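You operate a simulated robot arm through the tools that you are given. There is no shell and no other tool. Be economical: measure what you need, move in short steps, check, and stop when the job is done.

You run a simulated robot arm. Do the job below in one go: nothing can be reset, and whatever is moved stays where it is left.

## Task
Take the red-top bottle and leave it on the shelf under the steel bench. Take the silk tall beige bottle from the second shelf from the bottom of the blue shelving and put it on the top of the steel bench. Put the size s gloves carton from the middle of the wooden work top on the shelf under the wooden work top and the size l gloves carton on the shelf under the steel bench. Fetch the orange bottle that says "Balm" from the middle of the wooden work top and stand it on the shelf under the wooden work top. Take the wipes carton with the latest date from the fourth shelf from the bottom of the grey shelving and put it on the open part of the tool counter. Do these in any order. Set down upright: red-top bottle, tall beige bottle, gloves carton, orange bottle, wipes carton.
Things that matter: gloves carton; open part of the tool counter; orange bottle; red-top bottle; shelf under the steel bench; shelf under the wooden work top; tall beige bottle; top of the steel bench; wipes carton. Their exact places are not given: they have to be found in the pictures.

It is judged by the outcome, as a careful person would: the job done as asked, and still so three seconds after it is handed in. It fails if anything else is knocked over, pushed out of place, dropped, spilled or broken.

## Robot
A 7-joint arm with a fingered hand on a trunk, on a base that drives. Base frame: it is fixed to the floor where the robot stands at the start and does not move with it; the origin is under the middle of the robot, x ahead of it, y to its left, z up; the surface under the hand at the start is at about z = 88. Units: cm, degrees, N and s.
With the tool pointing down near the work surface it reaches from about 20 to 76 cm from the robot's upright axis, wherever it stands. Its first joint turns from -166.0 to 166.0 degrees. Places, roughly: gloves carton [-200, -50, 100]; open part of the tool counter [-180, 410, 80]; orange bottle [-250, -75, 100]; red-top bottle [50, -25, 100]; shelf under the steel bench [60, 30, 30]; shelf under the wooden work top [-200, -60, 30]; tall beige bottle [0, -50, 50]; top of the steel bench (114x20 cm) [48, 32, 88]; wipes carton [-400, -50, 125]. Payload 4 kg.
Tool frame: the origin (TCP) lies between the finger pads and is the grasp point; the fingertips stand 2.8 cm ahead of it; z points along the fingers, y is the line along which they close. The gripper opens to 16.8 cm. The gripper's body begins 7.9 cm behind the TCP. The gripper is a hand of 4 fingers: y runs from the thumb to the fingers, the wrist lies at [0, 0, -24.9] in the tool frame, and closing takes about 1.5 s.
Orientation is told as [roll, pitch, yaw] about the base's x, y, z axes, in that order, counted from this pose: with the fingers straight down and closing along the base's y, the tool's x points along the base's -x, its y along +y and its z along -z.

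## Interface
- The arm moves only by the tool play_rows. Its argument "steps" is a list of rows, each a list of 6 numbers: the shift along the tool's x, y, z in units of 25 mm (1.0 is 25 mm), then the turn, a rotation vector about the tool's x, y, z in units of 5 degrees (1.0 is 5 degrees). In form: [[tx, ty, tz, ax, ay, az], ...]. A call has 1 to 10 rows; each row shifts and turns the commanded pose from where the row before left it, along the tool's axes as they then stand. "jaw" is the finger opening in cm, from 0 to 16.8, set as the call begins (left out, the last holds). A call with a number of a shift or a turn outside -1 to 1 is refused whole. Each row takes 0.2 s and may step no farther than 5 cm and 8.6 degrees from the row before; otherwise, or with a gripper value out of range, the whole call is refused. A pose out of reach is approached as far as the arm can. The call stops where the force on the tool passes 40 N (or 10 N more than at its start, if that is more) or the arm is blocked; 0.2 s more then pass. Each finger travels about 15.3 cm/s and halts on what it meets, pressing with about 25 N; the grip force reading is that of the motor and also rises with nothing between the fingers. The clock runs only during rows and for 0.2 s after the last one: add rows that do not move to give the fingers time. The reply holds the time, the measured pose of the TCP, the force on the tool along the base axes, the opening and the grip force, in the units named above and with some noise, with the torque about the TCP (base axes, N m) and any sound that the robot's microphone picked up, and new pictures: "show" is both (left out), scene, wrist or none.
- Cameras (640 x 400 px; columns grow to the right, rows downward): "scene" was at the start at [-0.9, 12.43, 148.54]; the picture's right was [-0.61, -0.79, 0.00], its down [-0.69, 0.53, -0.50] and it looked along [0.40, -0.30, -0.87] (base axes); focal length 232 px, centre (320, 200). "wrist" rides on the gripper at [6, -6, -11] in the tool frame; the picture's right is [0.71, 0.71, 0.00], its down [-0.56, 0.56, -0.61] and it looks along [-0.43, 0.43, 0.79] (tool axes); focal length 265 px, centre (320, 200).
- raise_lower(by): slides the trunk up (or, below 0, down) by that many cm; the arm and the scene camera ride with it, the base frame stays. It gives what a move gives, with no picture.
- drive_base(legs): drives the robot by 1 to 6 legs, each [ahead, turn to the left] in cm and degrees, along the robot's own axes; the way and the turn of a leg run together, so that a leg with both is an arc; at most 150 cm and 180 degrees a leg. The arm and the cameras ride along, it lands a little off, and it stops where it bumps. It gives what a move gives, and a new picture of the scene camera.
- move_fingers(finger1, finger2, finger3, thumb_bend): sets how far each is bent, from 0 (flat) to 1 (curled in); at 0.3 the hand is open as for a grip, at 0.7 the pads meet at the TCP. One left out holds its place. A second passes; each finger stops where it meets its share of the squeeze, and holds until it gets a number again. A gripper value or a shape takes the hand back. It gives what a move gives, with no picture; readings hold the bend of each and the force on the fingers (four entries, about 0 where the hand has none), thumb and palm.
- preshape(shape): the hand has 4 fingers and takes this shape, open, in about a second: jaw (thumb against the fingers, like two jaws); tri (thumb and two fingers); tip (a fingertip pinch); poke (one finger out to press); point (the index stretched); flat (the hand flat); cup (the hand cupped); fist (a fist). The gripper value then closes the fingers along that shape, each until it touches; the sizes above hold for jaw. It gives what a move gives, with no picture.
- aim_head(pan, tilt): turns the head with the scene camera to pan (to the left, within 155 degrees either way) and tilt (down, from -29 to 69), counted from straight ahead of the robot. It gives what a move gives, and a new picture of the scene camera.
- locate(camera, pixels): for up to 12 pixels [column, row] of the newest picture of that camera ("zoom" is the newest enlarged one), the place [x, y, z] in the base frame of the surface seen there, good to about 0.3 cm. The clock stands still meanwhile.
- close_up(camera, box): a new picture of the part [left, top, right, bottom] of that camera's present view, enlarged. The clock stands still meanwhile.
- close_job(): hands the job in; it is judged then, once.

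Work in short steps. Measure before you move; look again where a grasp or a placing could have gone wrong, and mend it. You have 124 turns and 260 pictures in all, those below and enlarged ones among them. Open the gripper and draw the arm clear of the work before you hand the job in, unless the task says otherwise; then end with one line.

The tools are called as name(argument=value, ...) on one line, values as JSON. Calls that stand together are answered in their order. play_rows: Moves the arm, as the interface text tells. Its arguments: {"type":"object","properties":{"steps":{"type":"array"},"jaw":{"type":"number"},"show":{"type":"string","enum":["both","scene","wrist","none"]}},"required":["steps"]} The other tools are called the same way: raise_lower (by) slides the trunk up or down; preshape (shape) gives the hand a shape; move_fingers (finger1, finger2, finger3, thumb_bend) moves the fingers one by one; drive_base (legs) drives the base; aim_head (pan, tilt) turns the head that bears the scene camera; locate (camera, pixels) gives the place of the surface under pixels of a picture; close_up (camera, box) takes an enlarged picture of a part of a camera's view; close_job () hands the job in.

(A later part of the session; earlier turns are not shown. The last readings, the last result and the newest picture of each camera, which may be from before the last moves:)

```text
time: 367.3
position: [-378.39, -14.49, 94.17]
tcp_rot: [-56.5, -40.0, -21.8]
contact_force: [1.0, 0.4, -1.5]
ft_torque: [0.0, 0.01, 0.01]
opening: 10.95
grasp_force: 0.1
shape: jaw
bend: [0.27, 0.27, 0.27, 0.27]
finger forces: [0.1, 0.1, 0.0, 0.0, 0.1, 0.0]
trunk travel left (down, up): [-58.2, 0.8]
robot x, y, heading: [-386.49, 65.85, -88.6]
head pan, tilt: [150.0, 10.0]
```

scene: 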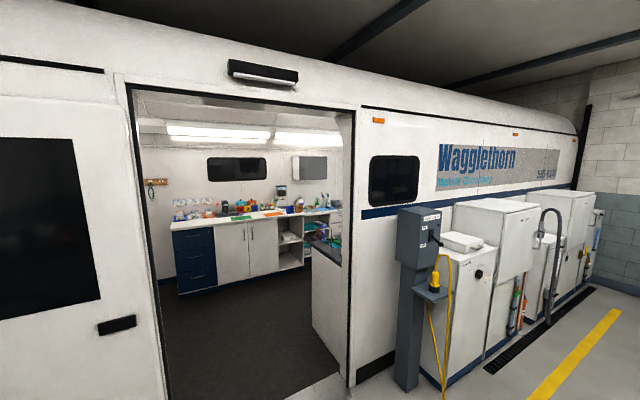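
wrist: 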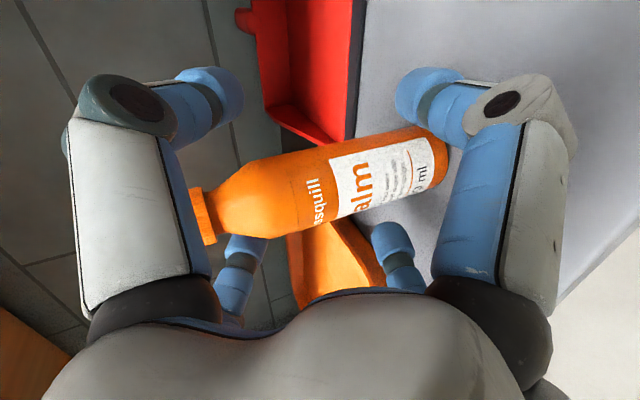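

Three tall cartons stand on the fourth shelf at about (366,232), (392,232) and (432,232). I'll read their dates and measure.

aim_head(pan=-5, tilt=8)

close_up(camera="scene", box=[310, 180, 430, 260])

```text
time: 369.7
position: [-378.33, -14.34, 94.2]
tcp_rot: [-56.4, -39.9, -21.8]
contact_force: [-0.3, 0.0, 0.3]
ft_torque: [0.03, -0.02, -0.01]
opening: 10.94
grasp_force: 0.1
shape: jaw
bend: [0.27, 0.27, 0.27, 0.27]
finger forces: [0.1, 0.0, 0.0, 0.1, 0.1, 0.0]
trunk travel left (down, up): [-58.2, 0.8]
robot x, y, heading: [-386.81, 65.5, -88.6]
head pan, tilt: [-5.0, 8.0]
```

scene: 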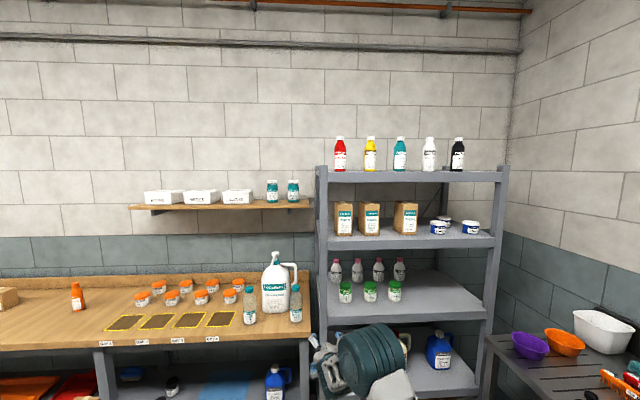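

```text
5.00 times, centred on (370, 220) of scene
```

zoom: 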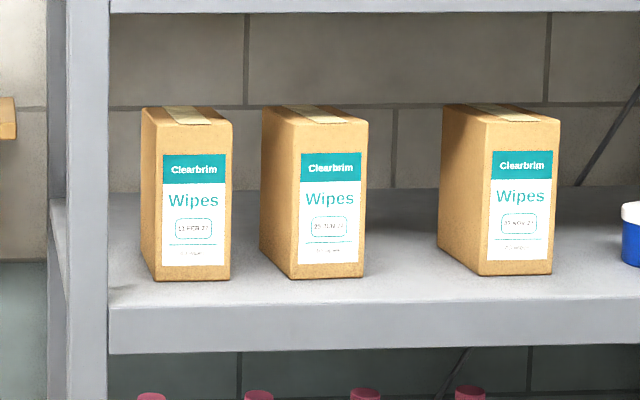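

close_up(camera="scene", box=[338, 220, 356, 231])

close_up(camera="scene", box=[367, 220, 385, 231])

close_up(camera="scene", box=[405, 219, 423, 230])

locate(camera="scene", pixels=[[349, 215], [342, 214], [355, 215], [376, 215], [370, 215], [382, 215], [414, 215], [408, 215], [420, 215], [345, 203], [345, 242], [320, 210]])

```text
16.00 times, centred on (347, 226) of scene
```

zoom: 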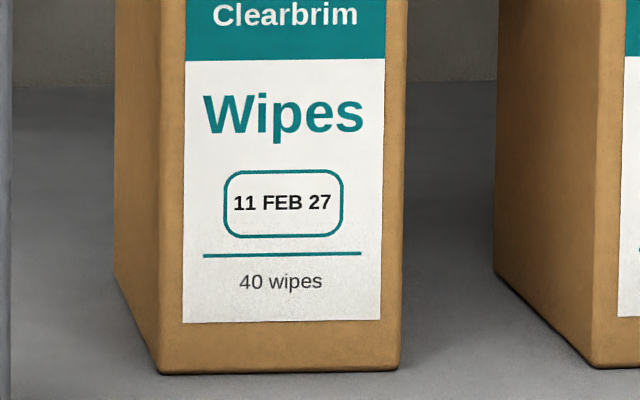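

```text
16.00 times, centred on (376, 226) of scene
```

zoom: 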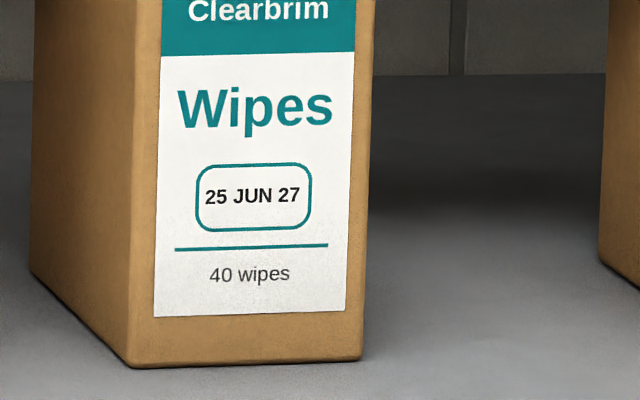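

```text
16.00 times, centred on (414, 224) of scene
```

zoom: 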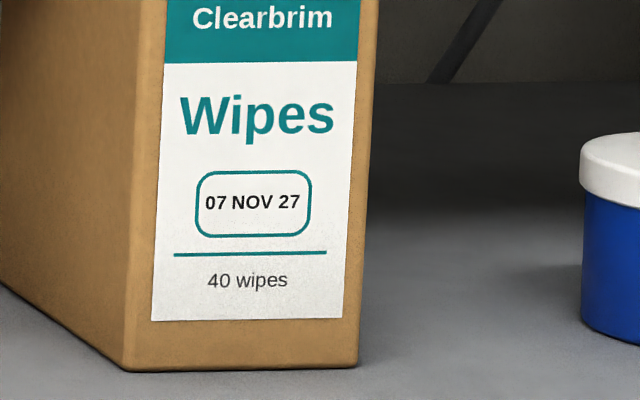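

```text
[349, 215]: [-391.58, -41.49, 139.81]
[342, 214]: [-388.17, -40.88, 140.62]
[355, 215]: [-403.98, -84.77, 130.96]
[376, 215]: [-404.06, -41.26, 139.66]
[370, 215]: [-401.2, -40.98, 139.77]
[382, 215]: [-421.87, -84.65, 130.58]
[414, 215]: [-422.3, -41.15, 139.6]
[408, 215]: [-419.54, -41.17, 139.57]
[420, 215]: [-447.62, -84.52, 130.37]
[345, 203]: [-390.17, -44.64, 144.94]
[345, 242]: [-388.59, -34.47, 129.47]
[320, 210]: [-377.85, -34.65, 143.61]
```

The latest date is 07 NOV 27, the third carton: front about x -416.8…-423.7, y=-41, z 130–145. I'll shift the base 42 cm to -x and raise the hand toward z≈137 in the X pose.

locate(camera="scene", pixels=[[397, 220], [401, 225], [405, 202], [412, 204], [403, 215], [415, 215], [430, 225], [438, 230], [400, 178], [400, 245], [447, 215]])

drive_base(legs=[[0, -91.4], [42, 0], [0, 90]])

play_rows(steps=[[-0.85, -0.85, -0.65, 0, 0, 0], [-0.85, -0.85, -0.65, 0, 0, 0], [-0.85, -0.85, -0.65, 0, 0, 0], [-0.85, -0.85, -0.65, 0, 0, 0], [-0.85, -0.85, -0.65, 0, 0, 0], [-0.85, -0.85, -0.65, 0, 0, 0], [-0.85, -0.85, -0.65, 0, 0, 0], [-0.85, -0.85, -0.65, 0, 0, 0], [-0.85, -0.85, -0.65, 0, 0, 0], [-0.85, -0.85, -0.65, 0, 0, 0]], jaw=14, show="scene")

```text
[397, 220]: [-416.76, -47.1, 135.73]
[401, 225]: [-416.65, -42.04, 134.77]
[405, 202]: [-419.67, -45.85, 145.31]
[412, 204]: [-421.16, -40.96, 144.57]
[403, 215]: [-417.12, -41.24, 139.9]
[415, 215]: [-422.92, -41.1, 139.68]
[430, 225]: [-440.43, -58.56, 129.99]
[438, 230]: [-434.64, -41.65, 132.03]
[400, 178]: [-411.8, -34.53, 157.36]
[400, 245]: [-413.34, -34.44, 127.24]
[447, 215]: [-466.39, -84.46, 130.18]
```

```text
time: 375.7
position: [-498.12, 60.44, 93.52]
tcp_rot: [-55.2, -39.5, -114.2]
contact_force: [13.0, 0.2, 1.3]
ft_torque: [-0.02, 0.42, -0.04]
opening: 10.1
grasp_force: 0.2
shape: jaw
bend: [0.27, 0.28, 0.31, 0.3]
finger forces: [0.1, 0.7, 6.9, 0.0, 7.6, 0.1]
trunk travel left (down, up): [-58.2, 0.8]
robot x, y, heading: [-418.17, 65.69, 179.4]
head pan, tilt: [-5.0, 8.0]
stopped in leg 2: the force on the tool passed its limit at 111 N (the readings are from after the stop); the commanded pose is now the measured one
```

scene: 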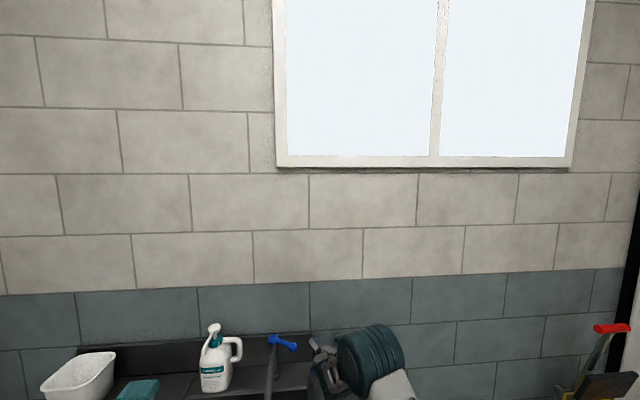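

```text
time: 377.9
position: [-496.94, 60.34, 127.74]
tcp_rot: [-55.3, -39.4, -114.3]
contact_force: [0.2, -0.7, 0.6]
ft_torque: [0.01, -0.01, 0.04]
opening: 13.97
grasp_force: 0.0
shape: jaw
bend: [0.23, 0.23, 0.23, 0.23]
finger forces: [0.0, 0.1, 0.1, 0.1, 0.0, 0.1]
trunk travel left (down, up): [-58.2, 0.8]
robot x, y, heading: [-418.26, 66.02, 179.8]
head pan, tilt: [-5.0, 8.0]
```

scene: 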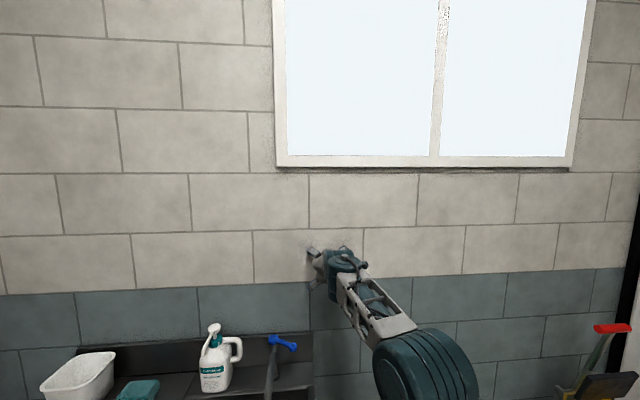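

The stretched fingers touched the end wall at x≈-500 during that drive (nothing else hit; readings now clear). I'll retract the arm 20 cm before turning to face the shelving.

play_rows(steps=[[0.306, 0.306, -0.92, 0, 0, 0], [0.306, 0.306, -0.92, 0, 0, 0], [0.306, 0.306, -0.92, 0, 0, 0], [0.306, 0.306, -0.92, 0, 0, 0], [0.306, 0.306, -0.92, 0, 0, 0], [0.306, 0.306, -0.92, 0, 0, 0], [0.306, 0.306, -0.92, 0, 0, 0], [0, 0, 0, 0, 0, 0]], show="wrist")

drive_base(legs=[[0, 90.3]])

aim_head(pan=0, tilt=10)

```text
time: 379.7
position: [-479.09, 60.17, 128.01]
tcp_rot: [-55.3, -39.4, -114.3]
contact_force: [0.2, 0.3, -0.8]
ft_torque: [-0.02, 0.03, 0.02]
opening: 13.97
grasp_force: 0.0
shape: jaw
bend: [0.23, 0.23, 0.23, 0.23]
finger forces: [0.1, 0.0, 0.0, 0.0, 0.1, 0.0]
trunk travel left (down, up): [-58.2, 0.8]
robot x, y, heading: [-418.49, 66.01, 179.2]
head pan, tilt: [-5.0, 8.0]
```

wrist: 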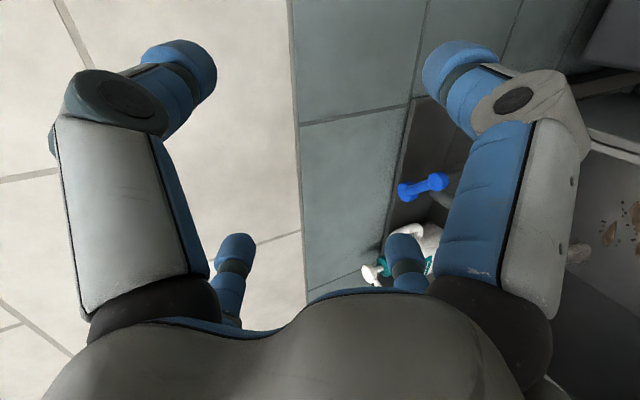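

```text
time: 383.9
position: [-412.65, 5.36, 127.91]
tcp_rot: [-55.3, -39.4, -24.4]
contact_force: [-0.5, -0.9, 0.0]
ft_torque: [0.0, 0.0, 0.02]
opening: 13.98
grasp_force: 0.1
shape: jaw
bend: [0.23, 0.23, 0.23, 0.23]
finger forces: [0.0, 0.1, 0.1, 0.1, 0.0, 0.1]
trunk travel left (down, up): [-58.2, 0.8]
robot x, y, heading: [-418.36, 66.1, -90.6]
head pan, tilt: [-5.0, 8.0]
```

scene: 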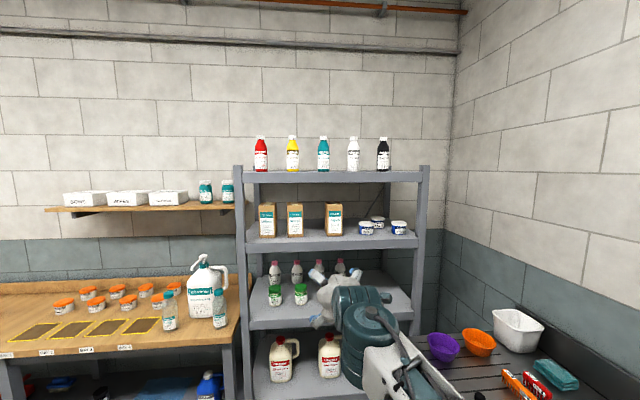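

```text
time: 384.6
position: [-412.8, 5.34, 128.01]
tcp_rot: [-55.3, -39.4, -24.3]
contact_force: [0.3, -0.1, -0.3]
ft_torque: [0.03, -0.01, -0.04]
opening: 13.98
grasp_force: 0.1
shape: jaw
bend: [0.23, 0.23, 0.23, 0.23]
finger forces: [0.0, 0.0, 0.0, 0.0, 0.0, 0.0]
trunk travel left (down, up): [-58.2, 0.8]
robot x, y, heading: [-418.43, 66.11, -90.7]
head pan, tilt: [0.0, 10.0]
```

scene: 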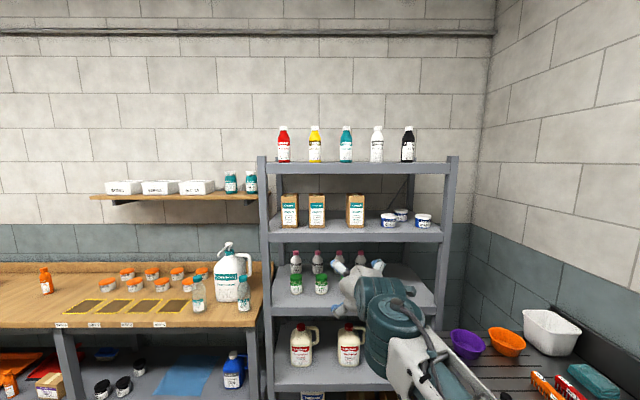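

Everything is intact and NOV is at (356,211). I'll move the hand 7.6 cm to -x and 11 cm up, then drive 33 cm toward the shelf.

play_rows(steps=[[-0.112, -0.83, -0.312, 0, 0, 0], [-0.112, -0.83, -0.312, 0, 0, 0], [-0.112, -0.83, -0.312, 0, 0, 0], [-0.112, -0.83, -0.312, 0, 0, 0], [-0.112, -0.83, -0.312, 0, 0, 0], [-0.112, -0.83, -0.312, 0, 0, 0], [0, 0, 0, 0, 0, 0]], show="none")

drive_base(legs=[[33, 0.5]])

close_up(camera="scene", box=[240, 120, 480, 280])

play_rows(steps=[[0, 0, 0, 0, 0, 0]], show="wrist")

```text
time: 386.1
position: [-420.16, 5.22, 139.23]
tcp_rot: [-55.3, -39.4, -24.4]
contact_force: [-0.8, 0.2, 0.3]
ft_torque: [-0.03, 0.02, -0.01]
opening: 14.01
grasp_force: 0.1
shape: jaw
bend: [0.23, 0.23, 0.23, 0.23]
finger forces: [0.0, 0.1, 0.0, 0.1, 0.0, 0.0]
trunk travel left (down, up): [-58.2, 0.8]
robot x, y, heading: [-418.62, 66.05, -90.7]
head pan, tilt: [0.0, 10.0]
```

```text
time: 388.4
position: [-420.16, -28.22, 139.25]
tcp_rot: [-55.3, -39.4, -24.1]
contact_force: [0.2, -0.1, 0.0]
ft_torque: [-0.01, 0.0, -0.01]
opening: 13.97
grasp_force: 0.0
shape: jaw
bend: [0.23, 0.23, 0.23, 0.23]
finger forces: [0.0, 0.0, 0.0, 0.1, 0.1, 0.1]
trunk travel left (down, up): [-58.2, 0.8]
robot x, y, heading: [-418.55, 32.83, -90.2]
head pan, tilt: [0.0, 10.0]
```

scene: 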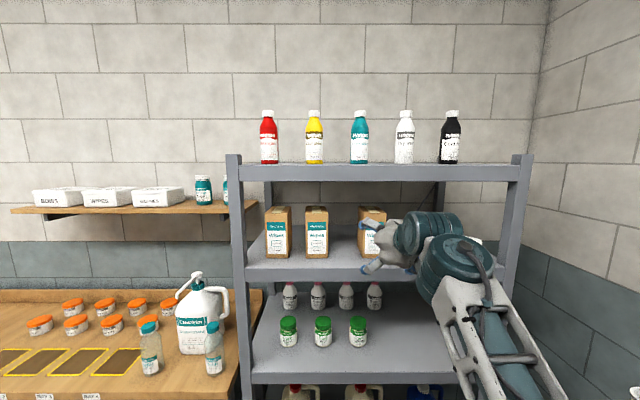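

```text
2.50 times, centred on (360, 200) of scene
```

zoom: 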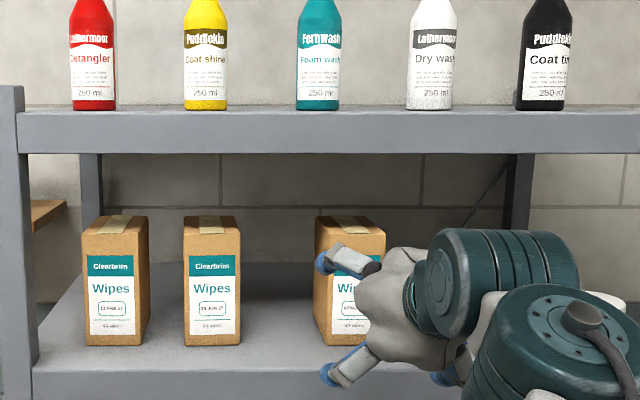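

```text
time: 388.8
position: [-420.09, -28.26, 139.13]
tcp_rot: [-55.3, -39.4, -24.2]
contact_force: [0.1, 0.9, -0.6]
ft_torque: [0.02, -0.01, 0.05]
opening: 13.98
grasp_force: 0.0
shape: jaw
bend: [0.23, 0.23, 0.23, 0.23]
finger forces: [0.0, 0.0, 0.0, 0.1, 0.0, 0.0]
trunk travel left (down, up): [-58.2, 0.8]
robot x, y, heading: [-418.73, 32.73, -90.2]
head pan, tilt: [0.0, 10.0]
```

wrist: 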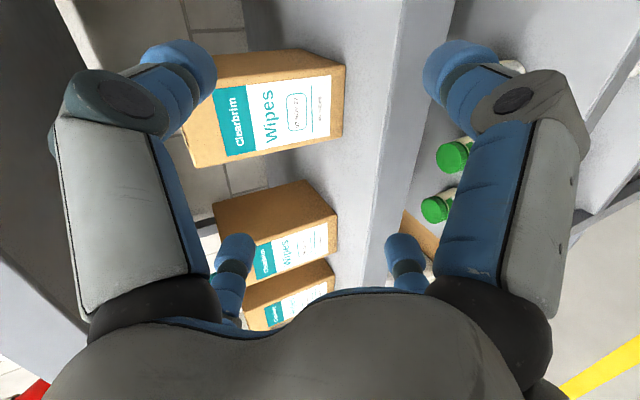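

The hand lines up with the NOV carton, but arm drums show right of it at zoom (500,260) and (540,330). I'll check where those are against the shelf before going in.

locate(camera="zoom", pixels=[[500, 250], [440, 290], [540, 330], [590, 320], [470, 240], [330, 262], [330, 375], [320, 300], [350, 225], [375, 235], [345, 350], [420, 370]])

```text
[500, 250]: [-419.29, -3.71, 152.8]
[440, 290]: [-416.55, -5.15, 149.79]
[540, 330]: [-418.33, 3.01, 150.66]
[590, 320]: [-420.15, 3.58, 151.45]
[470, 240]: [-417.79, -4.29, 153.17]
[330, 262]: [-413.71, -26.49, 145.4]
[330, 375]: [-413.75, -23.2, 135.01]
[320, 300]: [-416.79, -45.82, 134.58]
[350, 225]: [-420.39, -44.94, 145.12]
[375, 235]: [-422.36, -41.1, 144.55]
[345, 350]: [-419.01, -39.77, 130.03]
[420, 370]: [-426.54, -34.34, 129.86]
```

The drums are at y≈-4 and will stay outside the shelf (front at y=-34.5). I'll advance 16.7 cm so the digits pass along both sides of the carton.

play_rows(steps=[[-0.333, -0.333, 1.0, 0, 0, 0], [-0.333, -0.333, 1.0, 0, 0, 0], [-0.333, -0.333, 1.0, 0, 0, 0], [-0.333, -0.333, 1.0, 0, 0, 0], [0, 0, 0, 0, 0, 0]])

close_up(camera="scene", box=[300, 150, 460, 290])

```text
time: 389.9
position: [-420.18, -39.23, 139.06]
tcp_rot: [-55.4, -39.5, -24.1]
contact_force: [-0.2, -0.1, 0.4]
ft_torque: [-0.04, 0.01, 0.0]
opening: 13.96
grasp_force: 0.0
shape: jaw
bend: [0.23, 0.23, 0.23, 0.23]
finger forces: [0.0, 0.0, 0.0, 0.0, 0.1, 0.0]
trunk travel left (down, up): [-58.2, 0.8]
robot x, y, heading: [-418.53, 33.04, -90.5]
head pan, tilt: [0.0, 10.0]
```

scene: 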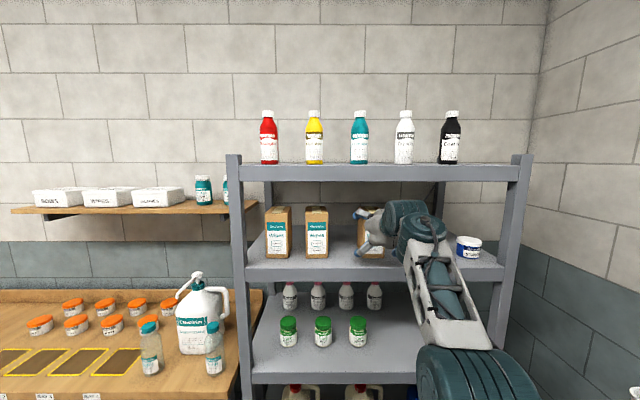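
wrist: 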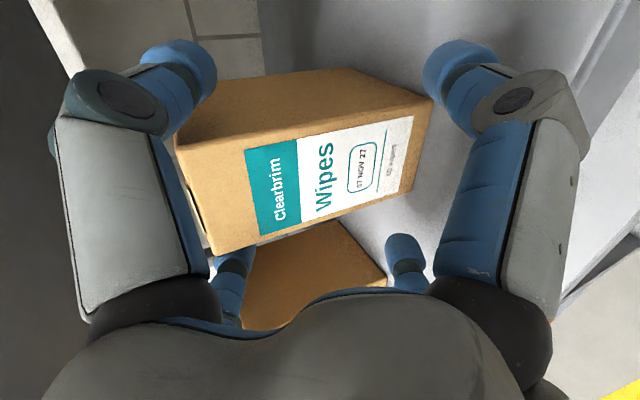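

```text
2.86 times, centred on (380, 220) of scene
```

zoom: 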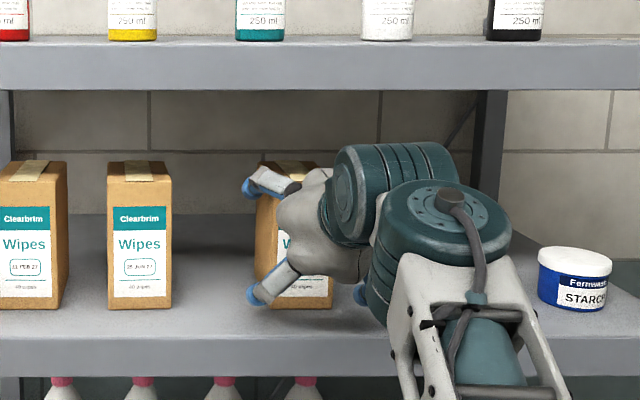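

Digits straddle the NOV carton with no contact. I'll advance 5.5 cm more and close.

play_rows(steps=[[-0.333, -0.333, 1.0, 0, 0, 0], [-0.333, -0.333, 1.0, 0, 0, 0], [0, 0, 0, 0, 0, 0]], show="wrist")

play_rows(steps=[[0, 0, 0, 0, 0, 0], [0, 0, 0, 0, 0, 0], [0, 0, 0, 0, 0, 0], [0, 0, 0, 0, 0, 0], [0, 0, 0, 0, 0, 0], [0, 0, 0, 0, 0, 0], [0, 0, 0, 0, 0, 0]], jaw=4)

close_up(camera="scene", box=[300, 150, 460, 290])

```text
time: 390.8
position: [-420.36, -44.79, 139.02]
tcp_rot: [-55.3, -39.4, -24.0]
contact_force: [-0.5, 0.9, -0.4]
ft_torque: [-0.01, 0.03, 0.01]
opening: 13.99
grasp_force: 0.0
shape: jaw
bend: [0.23, 0.23, 0.23, 0.23]
finger forces: [0.1, 0.0, 0.3, 0.0, 0.0, 0.0]
trunk travel left (down, up): [-58.2, 0.8]
robot x, y, heading: [-418.48, 32.09, -90.2]
head pan, tilt: [0.0, 10.0]
```

wrist: 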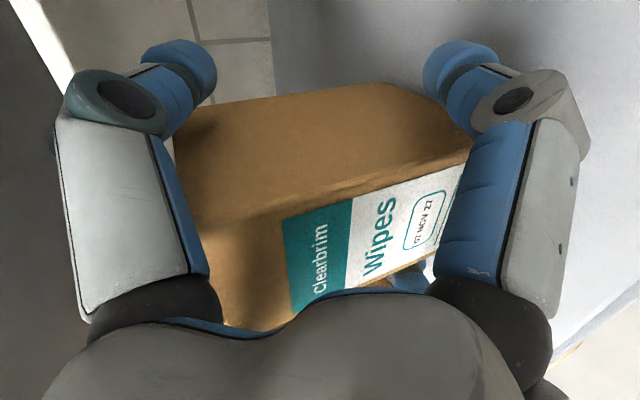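

```text
time: 392.4
position: [-420.27, -44.69, 139.1]
tcp_rot: [-55.4, -39.4, -24.2]
contact_force: [0.3, -2.2, 4.0]
ft_torque: [0.11, -0.04, -0.04]
opening: 9.81
grasp_force: 24.7
shape: jaw
bend: [0.32, 0.28, 0.28, 0.32]
finger forces: [22.9, 23.2, 24.5, 0.1, 22.7, 0.0]
trunk travel left (down, up): [-58.2, 0.8]
robot x, y, heading: [-418.71, 32.5, -90.2]
head pan, tilt: [0.0, 10.0]
```

scene: 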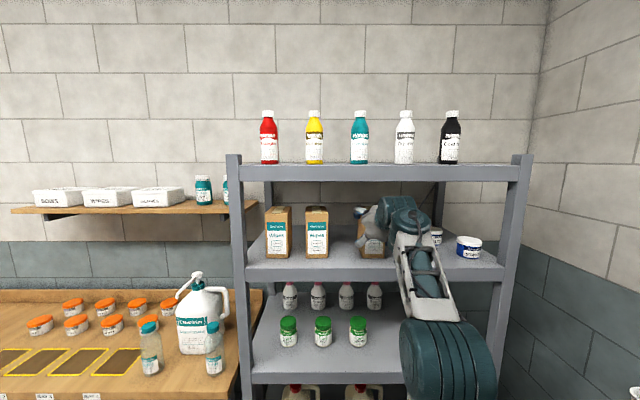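
wrist: 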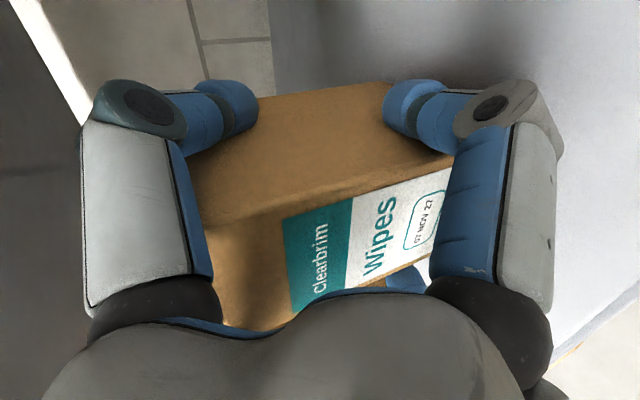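

```text
2.86 times, centred on (380, 220) of scene
```

zoom: 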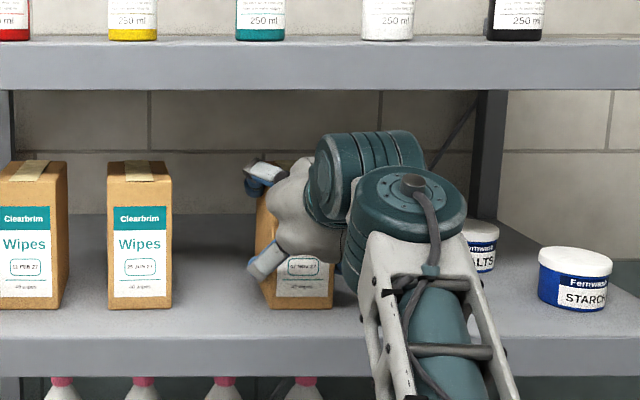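

All four digits grip it (~23 N). I'll lift 2 cm, check, and back out 45 cm.

play_rows(steps=[[-0.17, -0.17, -0.11, 0, 0, 0], [-0.17, -0.17, -0.11, 0, 0, 0], [-0.17, -0.17, -0.11, 0, 0, 0], [0, 0, 0, 0, 0, 0]], show="wrist")

drive_base(legs=[[-45, 0]])

aim_head(pan=150, tilt=20)

locate(camera="scene", pixels=[[30, 390], [120, 390], [350, 350], [345, 250], [130, 200], [220, 330], [260, 230], [310, 240], [210, 220], [320, 280], [230, 200], [160, 300]])

```text
time: 393.4
position: [-420.33, -44.84, 140.92]
tcp_rot: [-55.2, -39.5, -24.2]
contact_force: [-0.3, -0.9, -5.1]
ft_torque: [0.1, 0.0, 0.04]
opening: 9.77
grasp_force: 24.9
shape: jaw
bend: [0.32, 0.28, 0.28, 0.32]
finger forces: [22.1, 21.8, 25.6, 0.0, 24.6, 0.0]
trunk travel left (down, up): [-58.2, 0.8]
robot x, y, heading: [-418.88, 32.65, -90.1]
head pan, tilt: [0.0, 10.0]
```

wrist: 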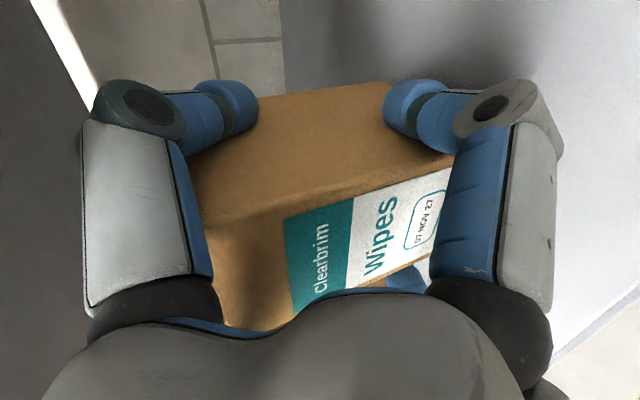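

```text
time: 396.1
position: [-420.51, 0.04, 140.83]
tcp_rot: [-55.2, -39.5, -24.5]
contact_force: [0.0, -0.4, -4.1]
ft_torque: [0.09, -0.01, 0.02]
opening: 9.8
grasp_force: 25.5
shape: jaw
bend: [0.32, 0.28, 0.28, 0.32]
finger forces: [22.1, 22.1, 25.7, 0.0, 24.7, 0.0]
trunk travel left (down, up): [-58.2, 0.8]
robot x, y, heading: [-417.9, 77.31, -90.9]
head pan, tilt: [0.0, 10.0]
```

scene: 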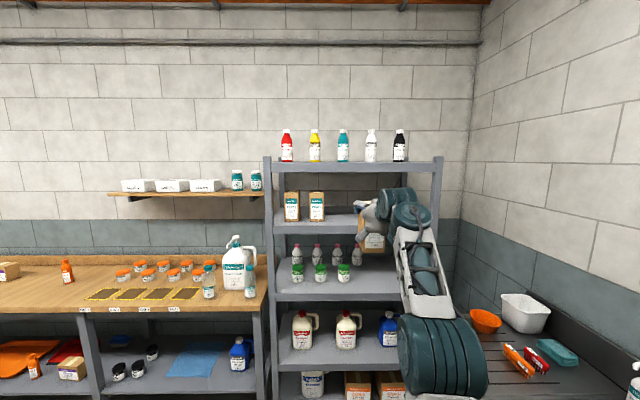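

```text
time: 398.4
position: [-420.49, -0.04, 140.84]
tcp_rot: [-55.3, -39.5, -24.5]
contact_force: [-0.9, -0.6, -5.0]
ft_torque: [0.06, -0.03, 0.0]
opening: 9.79
grasp_force: 25.7
shape: jaw
bend: [0.32, 0.28, 0.28, 0.32]
finger forces: [22.1, 22.1, 25.7, 0.0, 24.7, 0.1]
trunk travel left (down, up): [-58.2, 0.8]
robot x, y, heading: [-418.46, 77.6, -90.4]
head pan, tilt: [150.0, 20.0]
```

scene: 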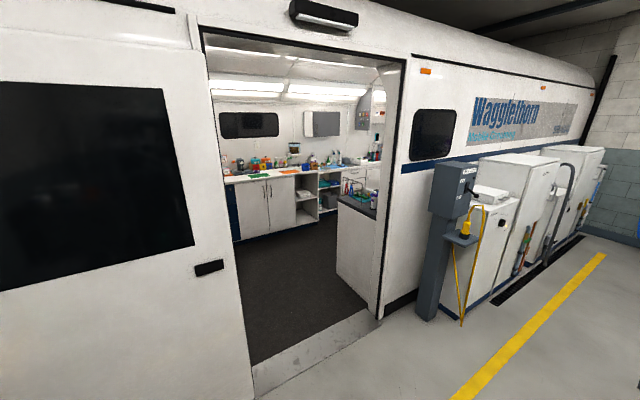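

```text
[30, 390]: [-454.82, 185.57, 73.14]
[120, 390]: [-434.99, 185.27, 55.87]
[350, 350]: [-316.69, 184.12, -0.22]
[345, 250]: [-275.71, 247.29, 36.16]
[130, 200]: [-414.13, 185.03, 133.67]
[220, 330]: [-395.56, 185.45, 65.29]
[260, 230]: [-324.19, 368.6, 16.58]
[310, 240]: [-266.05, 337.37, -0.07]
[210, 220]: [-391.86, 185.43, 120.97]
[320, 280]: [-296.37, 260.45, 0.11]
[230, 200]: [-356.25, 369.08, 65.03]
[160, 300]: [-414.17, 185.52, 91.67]
```

The carton is held upright. The van's doorway spans roughly x -385…-292 at y≈185, with the counter beyond; I'll tuck the arm in and line up with the doorway facing +y.

play_rows(steps=[[0.33, 0.33, -1, 0, 0, 0], [0.33, 0.33, -1, 0, 0, 0], [0.33, 0.33, -1, 0, 0, 0], [0.33, 0.33, -1, 0, 0, 0], [0.33, 0.33, -1, 0, 0, 0], [0.33, 0.33, -1, 0, 0, 0], [0.33, 0.33, -1, 0, 0, 0], [0.33, 0.33, -1, 0, 0, 0], [0, 0, 0, 0, 0, 0]], show="none")

drive_base(legs=[[0, 90.4], [80, 0], [0, 90]])

aim_head(pan=0, tilt=25)

locate(camera="scene", pixels=[[200, 250], [440, 250], [320, 250], [320, 200], [250, 200], [400, 200], [360, 230], [420, 300], [200, 320], [320, 180], [450, 200], [150, 200]])

```text
time: 400.4
position: [-420.26, 22.1, 141.41]
tcp_rot: [-55.3, -39.4, -24.6]
contact_force: [-0.2, -0.4, -4.0]
ft_torque: [0.1, 0.02, 0.02]
opening: 9.77
grasp_force: 25.0
shape: jaw
bend: [0.32, 0.28, 0.28, 0.32]
finger forces: [22.9, 22.7, 26.5, 0.1, 25.8, 0.0]
trunk travel left (down, up): [-58.2, 0.8]
robot x, y, heading: [-418.31, 77.33, -90.6]
head pan, tilt: [150.0, 20.0]
```

```text
time: 412.3
position: [-335.24, 131.37, 141.21]
tcp_rot: [-55.3, -39.4, 153.8]
contact_force: [-0.2, -0.6, -4.0]
ft_torque: [-0.11, 0.0, -0.02]
opening: 9.78
grasp_force: 24.6
shape: jaw
bend: [0.32, 0.28, 0.28, 0.32]
finger forces: [23.9, 23.9, 27.7, 0.0, 26.9, 0.0]
trunk travel left (down, up): [-58.2, 0.8]
robot x, y, heading: [-338.38, 76.27, 87.5]
head pan, tilt: [150.0, 20.0]
```

scene: 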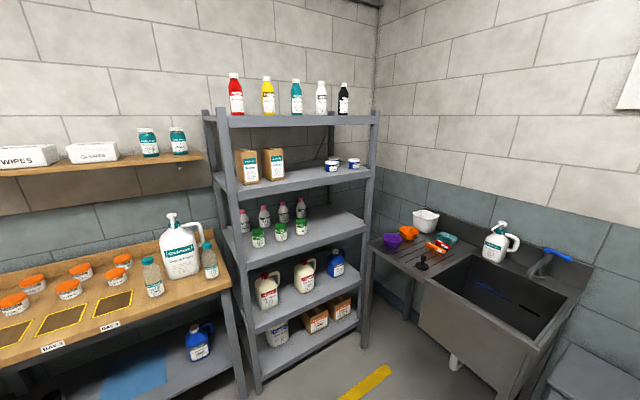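

```text
time: 414.6
position: [-335.29, 131.29, 141.27]
tcp_rot: [-55.3, -39.4, 153.9]
contact_force: [1.0, 0.2, -4.2]
ft_torque: [-0.11, 0.0, 0.0]
opening: 9.77
grasp_force: 25.1
shape: jaw
bend: [0.32, 0.28, 0.28, 0.32]
finger forces: [24.1, 23.9, 27.6, 0.0, 27.0, 0.0]
trunk travel left (down, up): [-58.2, 0.8]
robot x, y, heading: [-338.95, 75.91, 87.8]
head pan, tilt: [0.0, 25.0]
```

scene: 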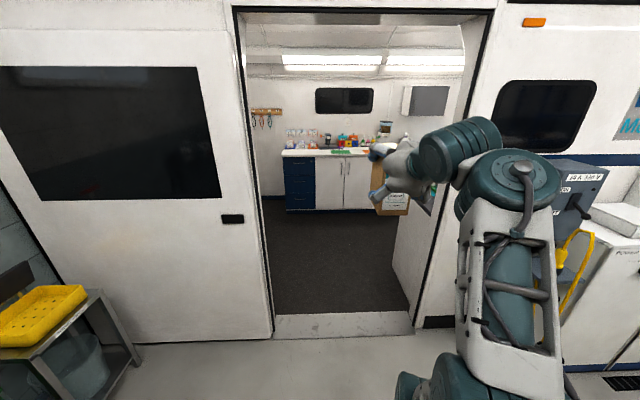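

```text
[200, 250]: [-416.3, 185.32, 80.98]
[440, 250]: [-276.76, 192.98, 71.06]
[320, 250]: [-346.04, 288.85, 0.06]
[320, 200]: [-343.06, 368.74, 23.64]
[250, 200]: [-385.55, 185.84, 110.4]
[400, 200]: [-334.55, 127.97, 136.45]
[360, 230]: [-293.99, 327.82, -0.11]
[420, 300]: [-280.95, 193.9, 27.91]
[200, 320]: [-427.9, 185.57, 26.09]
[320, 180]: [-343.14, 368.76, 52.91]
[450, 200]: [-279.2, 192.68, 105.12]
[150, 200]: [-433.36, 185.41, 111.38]
```

Doorway is x -384…-289 and the robot is centred at -338. I'll straighten the heading and drive through, stopping at y≈285 to look round.

drive_base(legs=[[0, 2.4], [110, 0], [98, 0]])

aim_head(pan=-55, tilt=25)

locate(camera="scene", pixels=[[100, 250], [200, 250], [300, 250], [400, 250], [500, 250], [250, 200], [320, 200], [400, 200], [300, 300], [400, 330], [550, 300], [150, 220]])

```text
time: 425.4
position: [-341.09, 340.44, 141.26]
tcp_rot: [-55.2, -39.4, 157.4]
contact_force: [-0.7, 0.5, -5.1]
ft_torque: [-0.08, -0.02, 0.03]
opening: 9.78
grasp_force: 24.9
shape: jaw
bend: [0.32, 0.28, 0.28, 0.32]
finger forces: [24.4, 24.2, 28.2, 0.0, 27.2, 0.1]
trunk travel left (down, up): [-58.2, 0.8]
robot x, y, heading: [-341.2, 284.63, 91.2]
head pan, tilt: [0.0, 25.0]
```

scene: 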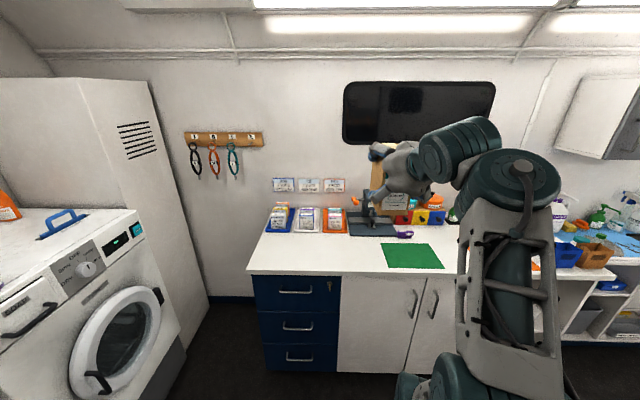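

```text
time: 426.6
position: [-341.01, 340.43, 141.31]
tcp_rot: [-55.1, -39.3, 157.5]
contact_force: [0.7, -0.8, -4.1]
ft_torque: [-0.08, -0.01, -0.02]
opening: 9.77
grasp_force: 24.9
shape: jaw
bend: [0.32, 0.28, 0.28, 0.32]
finger forces: [24.4, 24.2, 28.1, 0.0, 27.3, 0.0]
trunk travel left (down, up): [-58.2, 0.8]
robot x, y, heading: [-340.98, 284.59, 91.4]
head pan, tilt: [-55.0, 25.0]
```

scene: 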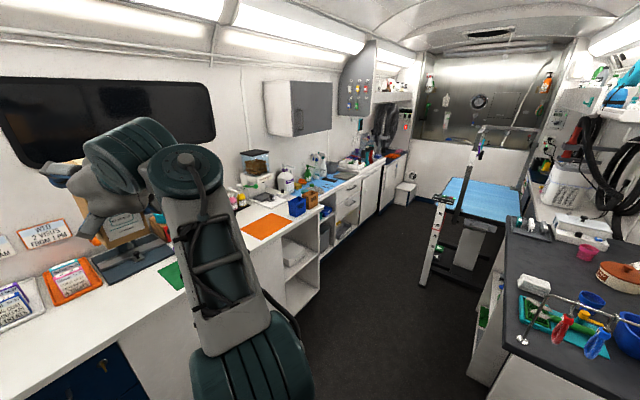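

```text
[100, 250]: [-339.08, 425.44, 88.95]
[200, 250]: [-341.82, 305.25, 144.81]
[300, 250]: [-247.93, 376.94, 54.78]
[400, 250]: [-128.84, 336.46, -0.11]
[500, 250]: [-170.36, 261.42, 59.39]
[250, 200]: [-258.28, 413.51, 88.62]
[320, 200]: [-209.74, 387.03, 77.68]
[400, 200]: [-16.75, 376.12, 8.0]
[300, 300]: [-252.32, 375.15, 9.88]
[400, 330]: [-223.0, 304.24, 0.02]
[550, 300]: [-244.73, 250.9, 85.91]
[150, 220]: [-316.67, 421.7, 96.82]
```

The back counter runs to the right (+x) at y≈370–430; the tool counter should be further along near x≈-180. I'll drive down the van's aisle to x≈-267 and look closer.

drive_base(legs=[[20, 0], [0, -83], [75, 0]])

aim_head(pan=40, tilt=30)

close_up(camera="scene", box=[240, 100, 640, 350])

```text
time: 435.4
position: [-214.32, 325.45, 141.4]
tcp_rot: [-55.2, -39.5, 75.8]
contact_force: [-0.1, 0.7, -3.6]
ft_torque: [-0.02, 0.08, 0.01]
opening: 9.75
grasp_force: 24.1
shape: jaw
bend: [0.32, 0.28, 0.28, 0.32]
finger forces: [25.0, 24.7, 28.6, 0.0, 27.9, 0.0]
trunk travel left (down, up): [-58.2, 0.8]
robot x, y, heading: [-269.28, 317.44, 9.7]
head pan, tilt: [-55.0, 25.0]
```

scene: 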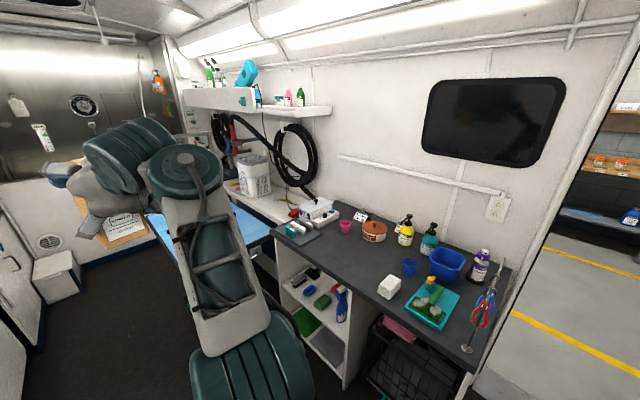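

```text
time: 437.1
position: [-214.39, 325.43, 141.24]
tcp_rot: [-55.1, -39.5, 75.9]
contact_force: [-0.3, 0.8, -4.4]
ft_torque: [-0.02, 0.09, 0.01]
opening: 9.74
grasp_force: 25.5
shape: jaw
bend: [0.32, 0.28, 0.28, 0.32]
finger forces: [25.0, 24.9, 28.6, 0.1, 28.0, 0.0]
trunk travel left (down, up): [-58.2, 0.8]
robot x, y, heading: [-269.2, 317.34, 9.7]
head pan, tilt: [40.0, 30.0]
```

scene: 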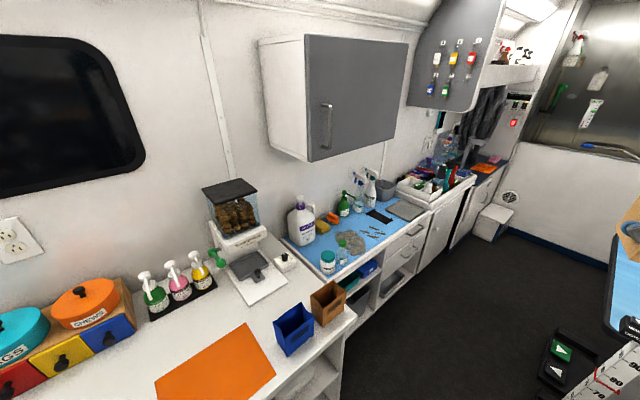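

```text
1.60 times, centred on (440, 225) of scene
```

zoom: 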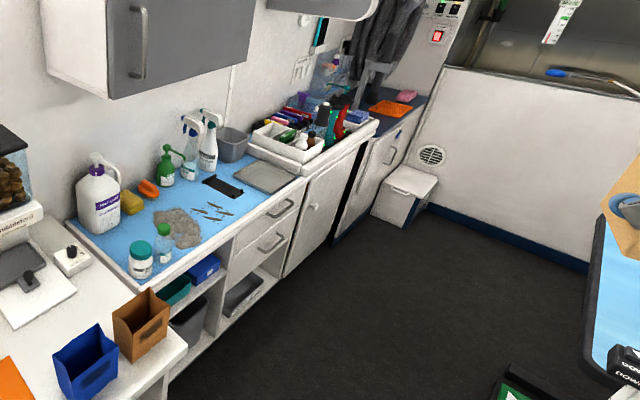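

The lower, blue-topped counter with scissors at zoom (215,210) looks like the tool counter. I'll measure its open areas.

locate(camera="zoom", pixels=[[235, 232], [265, 178], [150, 200], [110, 240], [130, 275], [175, 225], [215, 210], [270, 205], [200, 245], [222, 187], [295, 185], [165, 180]])

close_up(camera="scene", box=[270, 170, 450, 290])

```text
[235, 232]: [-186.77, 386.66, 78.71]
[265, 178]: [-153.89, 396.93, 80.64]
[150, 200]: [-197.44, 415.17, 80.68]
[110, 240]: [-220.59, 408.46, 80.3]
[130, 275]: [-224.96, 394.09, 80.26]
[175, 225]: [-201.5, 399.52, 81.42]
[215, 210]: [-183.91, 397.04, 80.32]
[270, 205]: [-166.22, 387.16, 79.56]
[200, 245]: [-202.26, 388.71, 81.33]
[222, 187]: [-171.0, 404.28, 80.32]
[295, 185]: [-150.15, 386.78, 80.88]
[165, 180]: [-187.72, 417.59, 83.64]
```

```text
3.33 times, centred on (360, 230) of scene
```

zoom: 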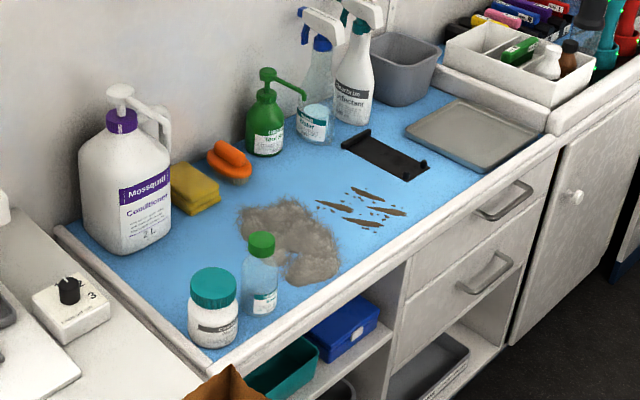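

The carton needs a free patch about 7×12 cm. I'll measure candidate gaps on the blue top.

locate(camera="zoom", pixels=[[305, 170], [335, 178], [290, 190], [440, 185], [410, 225], [160, 265], [225, 255], [345, 205], [400, 210], [350, 240], [320, 150], [430, 165]])

locate(camera="zoom", pixels=[[405, 175], [345, 140], [408, 130], [480, 165], [200, 200], [245, 180], [240, 220], [335, 245], [190, 330], [245, 295], [120, 250], [460, 210]])

```text
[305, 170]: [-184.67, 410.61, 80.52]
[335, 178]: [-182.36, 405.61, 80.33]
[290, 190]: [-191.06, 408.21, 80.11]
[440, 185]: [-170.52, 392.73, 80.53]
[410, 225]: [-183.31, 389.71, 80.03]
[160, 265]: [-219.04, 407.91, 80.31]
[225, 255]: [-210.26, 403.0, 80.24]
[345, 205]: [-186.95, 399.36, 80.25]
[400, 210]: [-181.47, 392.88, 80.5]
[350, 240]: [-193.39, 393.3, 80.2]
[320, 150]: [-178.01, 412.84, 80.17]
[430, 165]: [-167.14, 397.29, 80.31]
```

```text
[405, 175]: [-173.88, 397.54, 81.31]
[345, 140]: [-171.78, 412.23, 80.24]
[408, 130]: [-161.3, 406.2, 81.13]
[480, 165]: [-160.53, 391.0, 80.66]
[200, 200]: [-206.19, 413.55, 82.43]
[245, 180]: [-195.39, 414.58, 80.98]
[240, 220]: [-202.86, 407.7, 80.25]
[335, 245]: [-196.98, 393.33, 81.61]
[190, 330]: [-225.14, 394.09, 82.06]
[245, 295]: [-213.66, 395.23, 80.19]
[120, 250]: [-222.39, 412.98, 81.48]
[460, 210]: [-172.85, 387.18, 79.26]
```

The open patch around (-184,408) suits: clear access from the front, with sprayers behind and the clippings in front. Before moving I'll check where the grooming table and its pedal stand in the aisle.

aim_head(pan=-5, tilt=35)

locate(camera="scene", pixels=[[200, 200], [250, 220], [300, 230], [250, 260], [300, 290], [200, 260], [150, 250], [260, 160], [230, 180], [290, 200], [300, 330], [200, 320]])

```text
time: 438.2
position: [-214.3, 325.38, 141.38]
tcp_rot: [-55.2, -39.4, 75.8]
contact_force: [-0.3, -0.3, -4.9]
ft_torque: [-0.02, 0.12, 0.01]
opening: 9.74
grasp_force: 25.6
shape: jaw
bend: [0.32, 0.28, 0.28, 0.32]
finger forces: [24.9, 24.9, 28.7, 0.2, 27.8, 0.1]
trunk travel left (down, up): [-58.2, 0.8]
robot x, y, heading: [-269.26, 317.2, 9.6]
head pan, tilt: [-5.0, 35.0]
```

scene: 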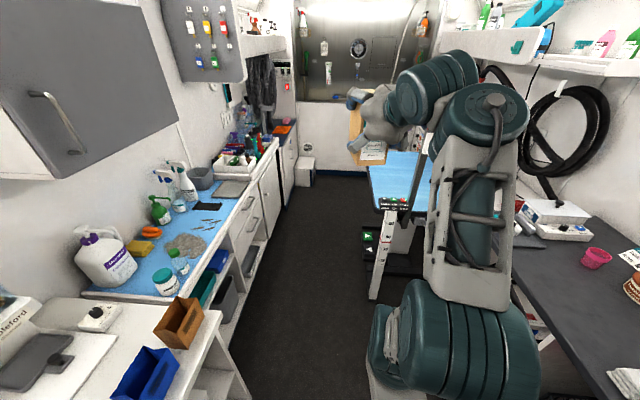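

```text
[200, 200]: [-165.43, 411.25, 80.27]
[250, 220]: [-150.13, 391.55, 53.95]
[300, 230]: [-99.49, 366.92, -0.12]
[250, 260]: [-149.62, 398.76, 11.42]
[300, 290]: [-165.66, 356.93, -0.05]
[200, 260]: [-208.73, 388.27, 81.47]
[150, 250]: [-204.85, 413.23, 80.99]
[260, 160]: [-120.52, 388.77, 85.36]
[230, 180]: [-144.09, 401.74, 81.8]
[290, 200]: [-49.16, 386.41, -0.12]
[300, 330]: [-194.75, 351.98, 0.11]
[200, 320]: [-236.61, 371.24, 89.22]
```

The aisle is clear to x≈-165; I'll check the table's near edge, its arm, and the wall cabinet's extents before moving.

locate(camera="scene", pixels=[[372, 170], [380, 205], [372, 295], [60, 170], [175, 120], [130, 60], [10, 90], [180, 300], [140, 370], [385, 260], [160, 20], [215, 380]])

close_up(camera="scene", box=[130, 130, 290, 290])

```text
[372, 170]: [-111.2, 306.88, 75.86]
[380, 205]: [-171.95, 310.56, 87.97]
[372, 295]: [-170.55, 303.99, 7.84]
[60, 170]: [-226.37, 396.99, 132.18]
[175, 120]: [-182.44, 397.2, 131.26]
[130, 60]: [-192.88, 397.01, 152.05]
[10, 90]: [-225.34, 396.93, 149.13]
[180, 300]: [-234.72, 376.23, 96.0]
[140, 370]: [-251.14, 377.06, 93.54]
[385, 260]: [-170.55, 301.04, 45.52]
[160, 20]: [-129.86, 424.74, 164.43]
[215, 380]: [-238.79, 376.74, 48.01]
```

```text
2.50 times, centred on (210, 210) of scene
```

zoom: 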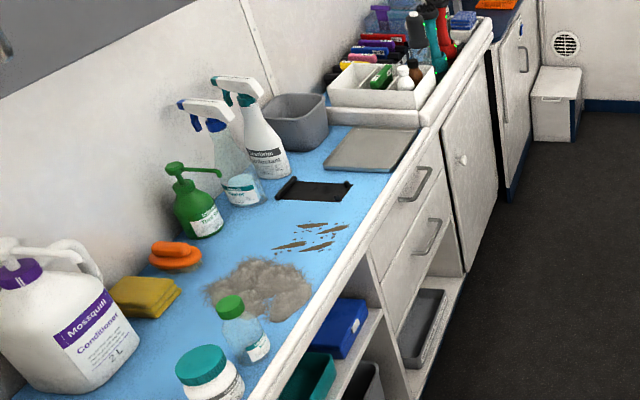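

A post stands at (-171,304) and the wall cabinet's bottom is z≈130 with front y≈397. I'll advance 47 cm, then turn to face the counter, staying clear of both.

drive_base(legs=[[47, 0], [0, 80.4]])

raise_lower(by=-24)

aim_head(pan=-15, tilt=35)

```text
time: 444.5
position: [-220.9, 380.36, 141.36]
tcp_rot: [-55.2, -39.3, 155.9]
contact_force: [-0.1, -0.7, -5.1]
ft_torque: [-0.06, 0.01, 0.0]
opening: 9.76
grasp_force: 24.6
shape: jaw
bend: [0.32, 0.28, 0.28, 0.32]
finger forces: [25.3, 25.3, 29.1, 0.0, 28.3, 0.1]
trunk travel left (down, up): [-58.2, 0.8]
robot x, y, heading: [-222.57, 324.94, 89.7]
head pan, tilt: [-5.0, 35.0]
```

scene: 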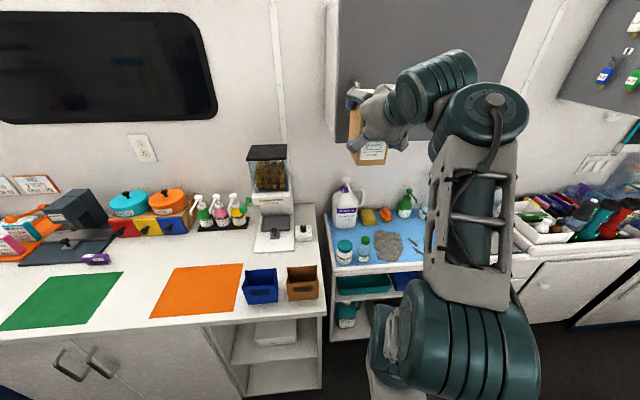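

```text
time: 447.0
position: [-220.73, 380.33, 117.27]
tcp_rot: [-55.1, -39.4, 155.8]
contact_force: [0.2, -0.9, -3.8]
ft_torque: [-0.08, 0.01, -0.01]
opening: 9.74
grasp_force: 25.0
shape: jaw
bend: [0.32, 0.28, 0.28, 0.32]
finger forces: [25.7, 25.4, 29.2, 0.1, 28.4, 0.1]
trunk travel left (down, up): [-34.2, 24.8]
robot x, y, heading: [-222.4, 325.21, 89.5]
head pan, tilt: [-5.0, 35.0]
```

```text
time: 447.7
position: [-220.78, 380.35, 117.31]
tcp_rot: [-55.2, -39.4, 155.8]
contact_force: [0.4, 0.3, -4.0]
ft_torque: [-0.09, 0.02, 0.01]
opening: 9.73
grasp_force: 25.2
shape: jaw
bend: [0.32, 0.28, 0.28, 0.32]
finger forces: [25.6, 25.4, 29.2, 0.0, 28.4, 0.0]
trunk travel left (down, up): [-34.2, 24.8]
robot x, y, heading: [-222.37, 324.77, 89.8]
head pan, tilt: [-15.0, 35.0]
```

scene: 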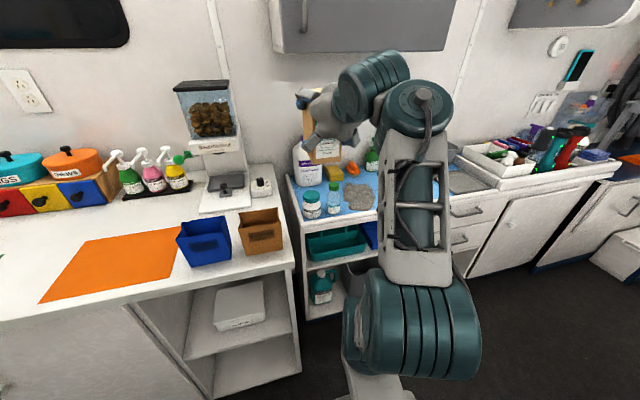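

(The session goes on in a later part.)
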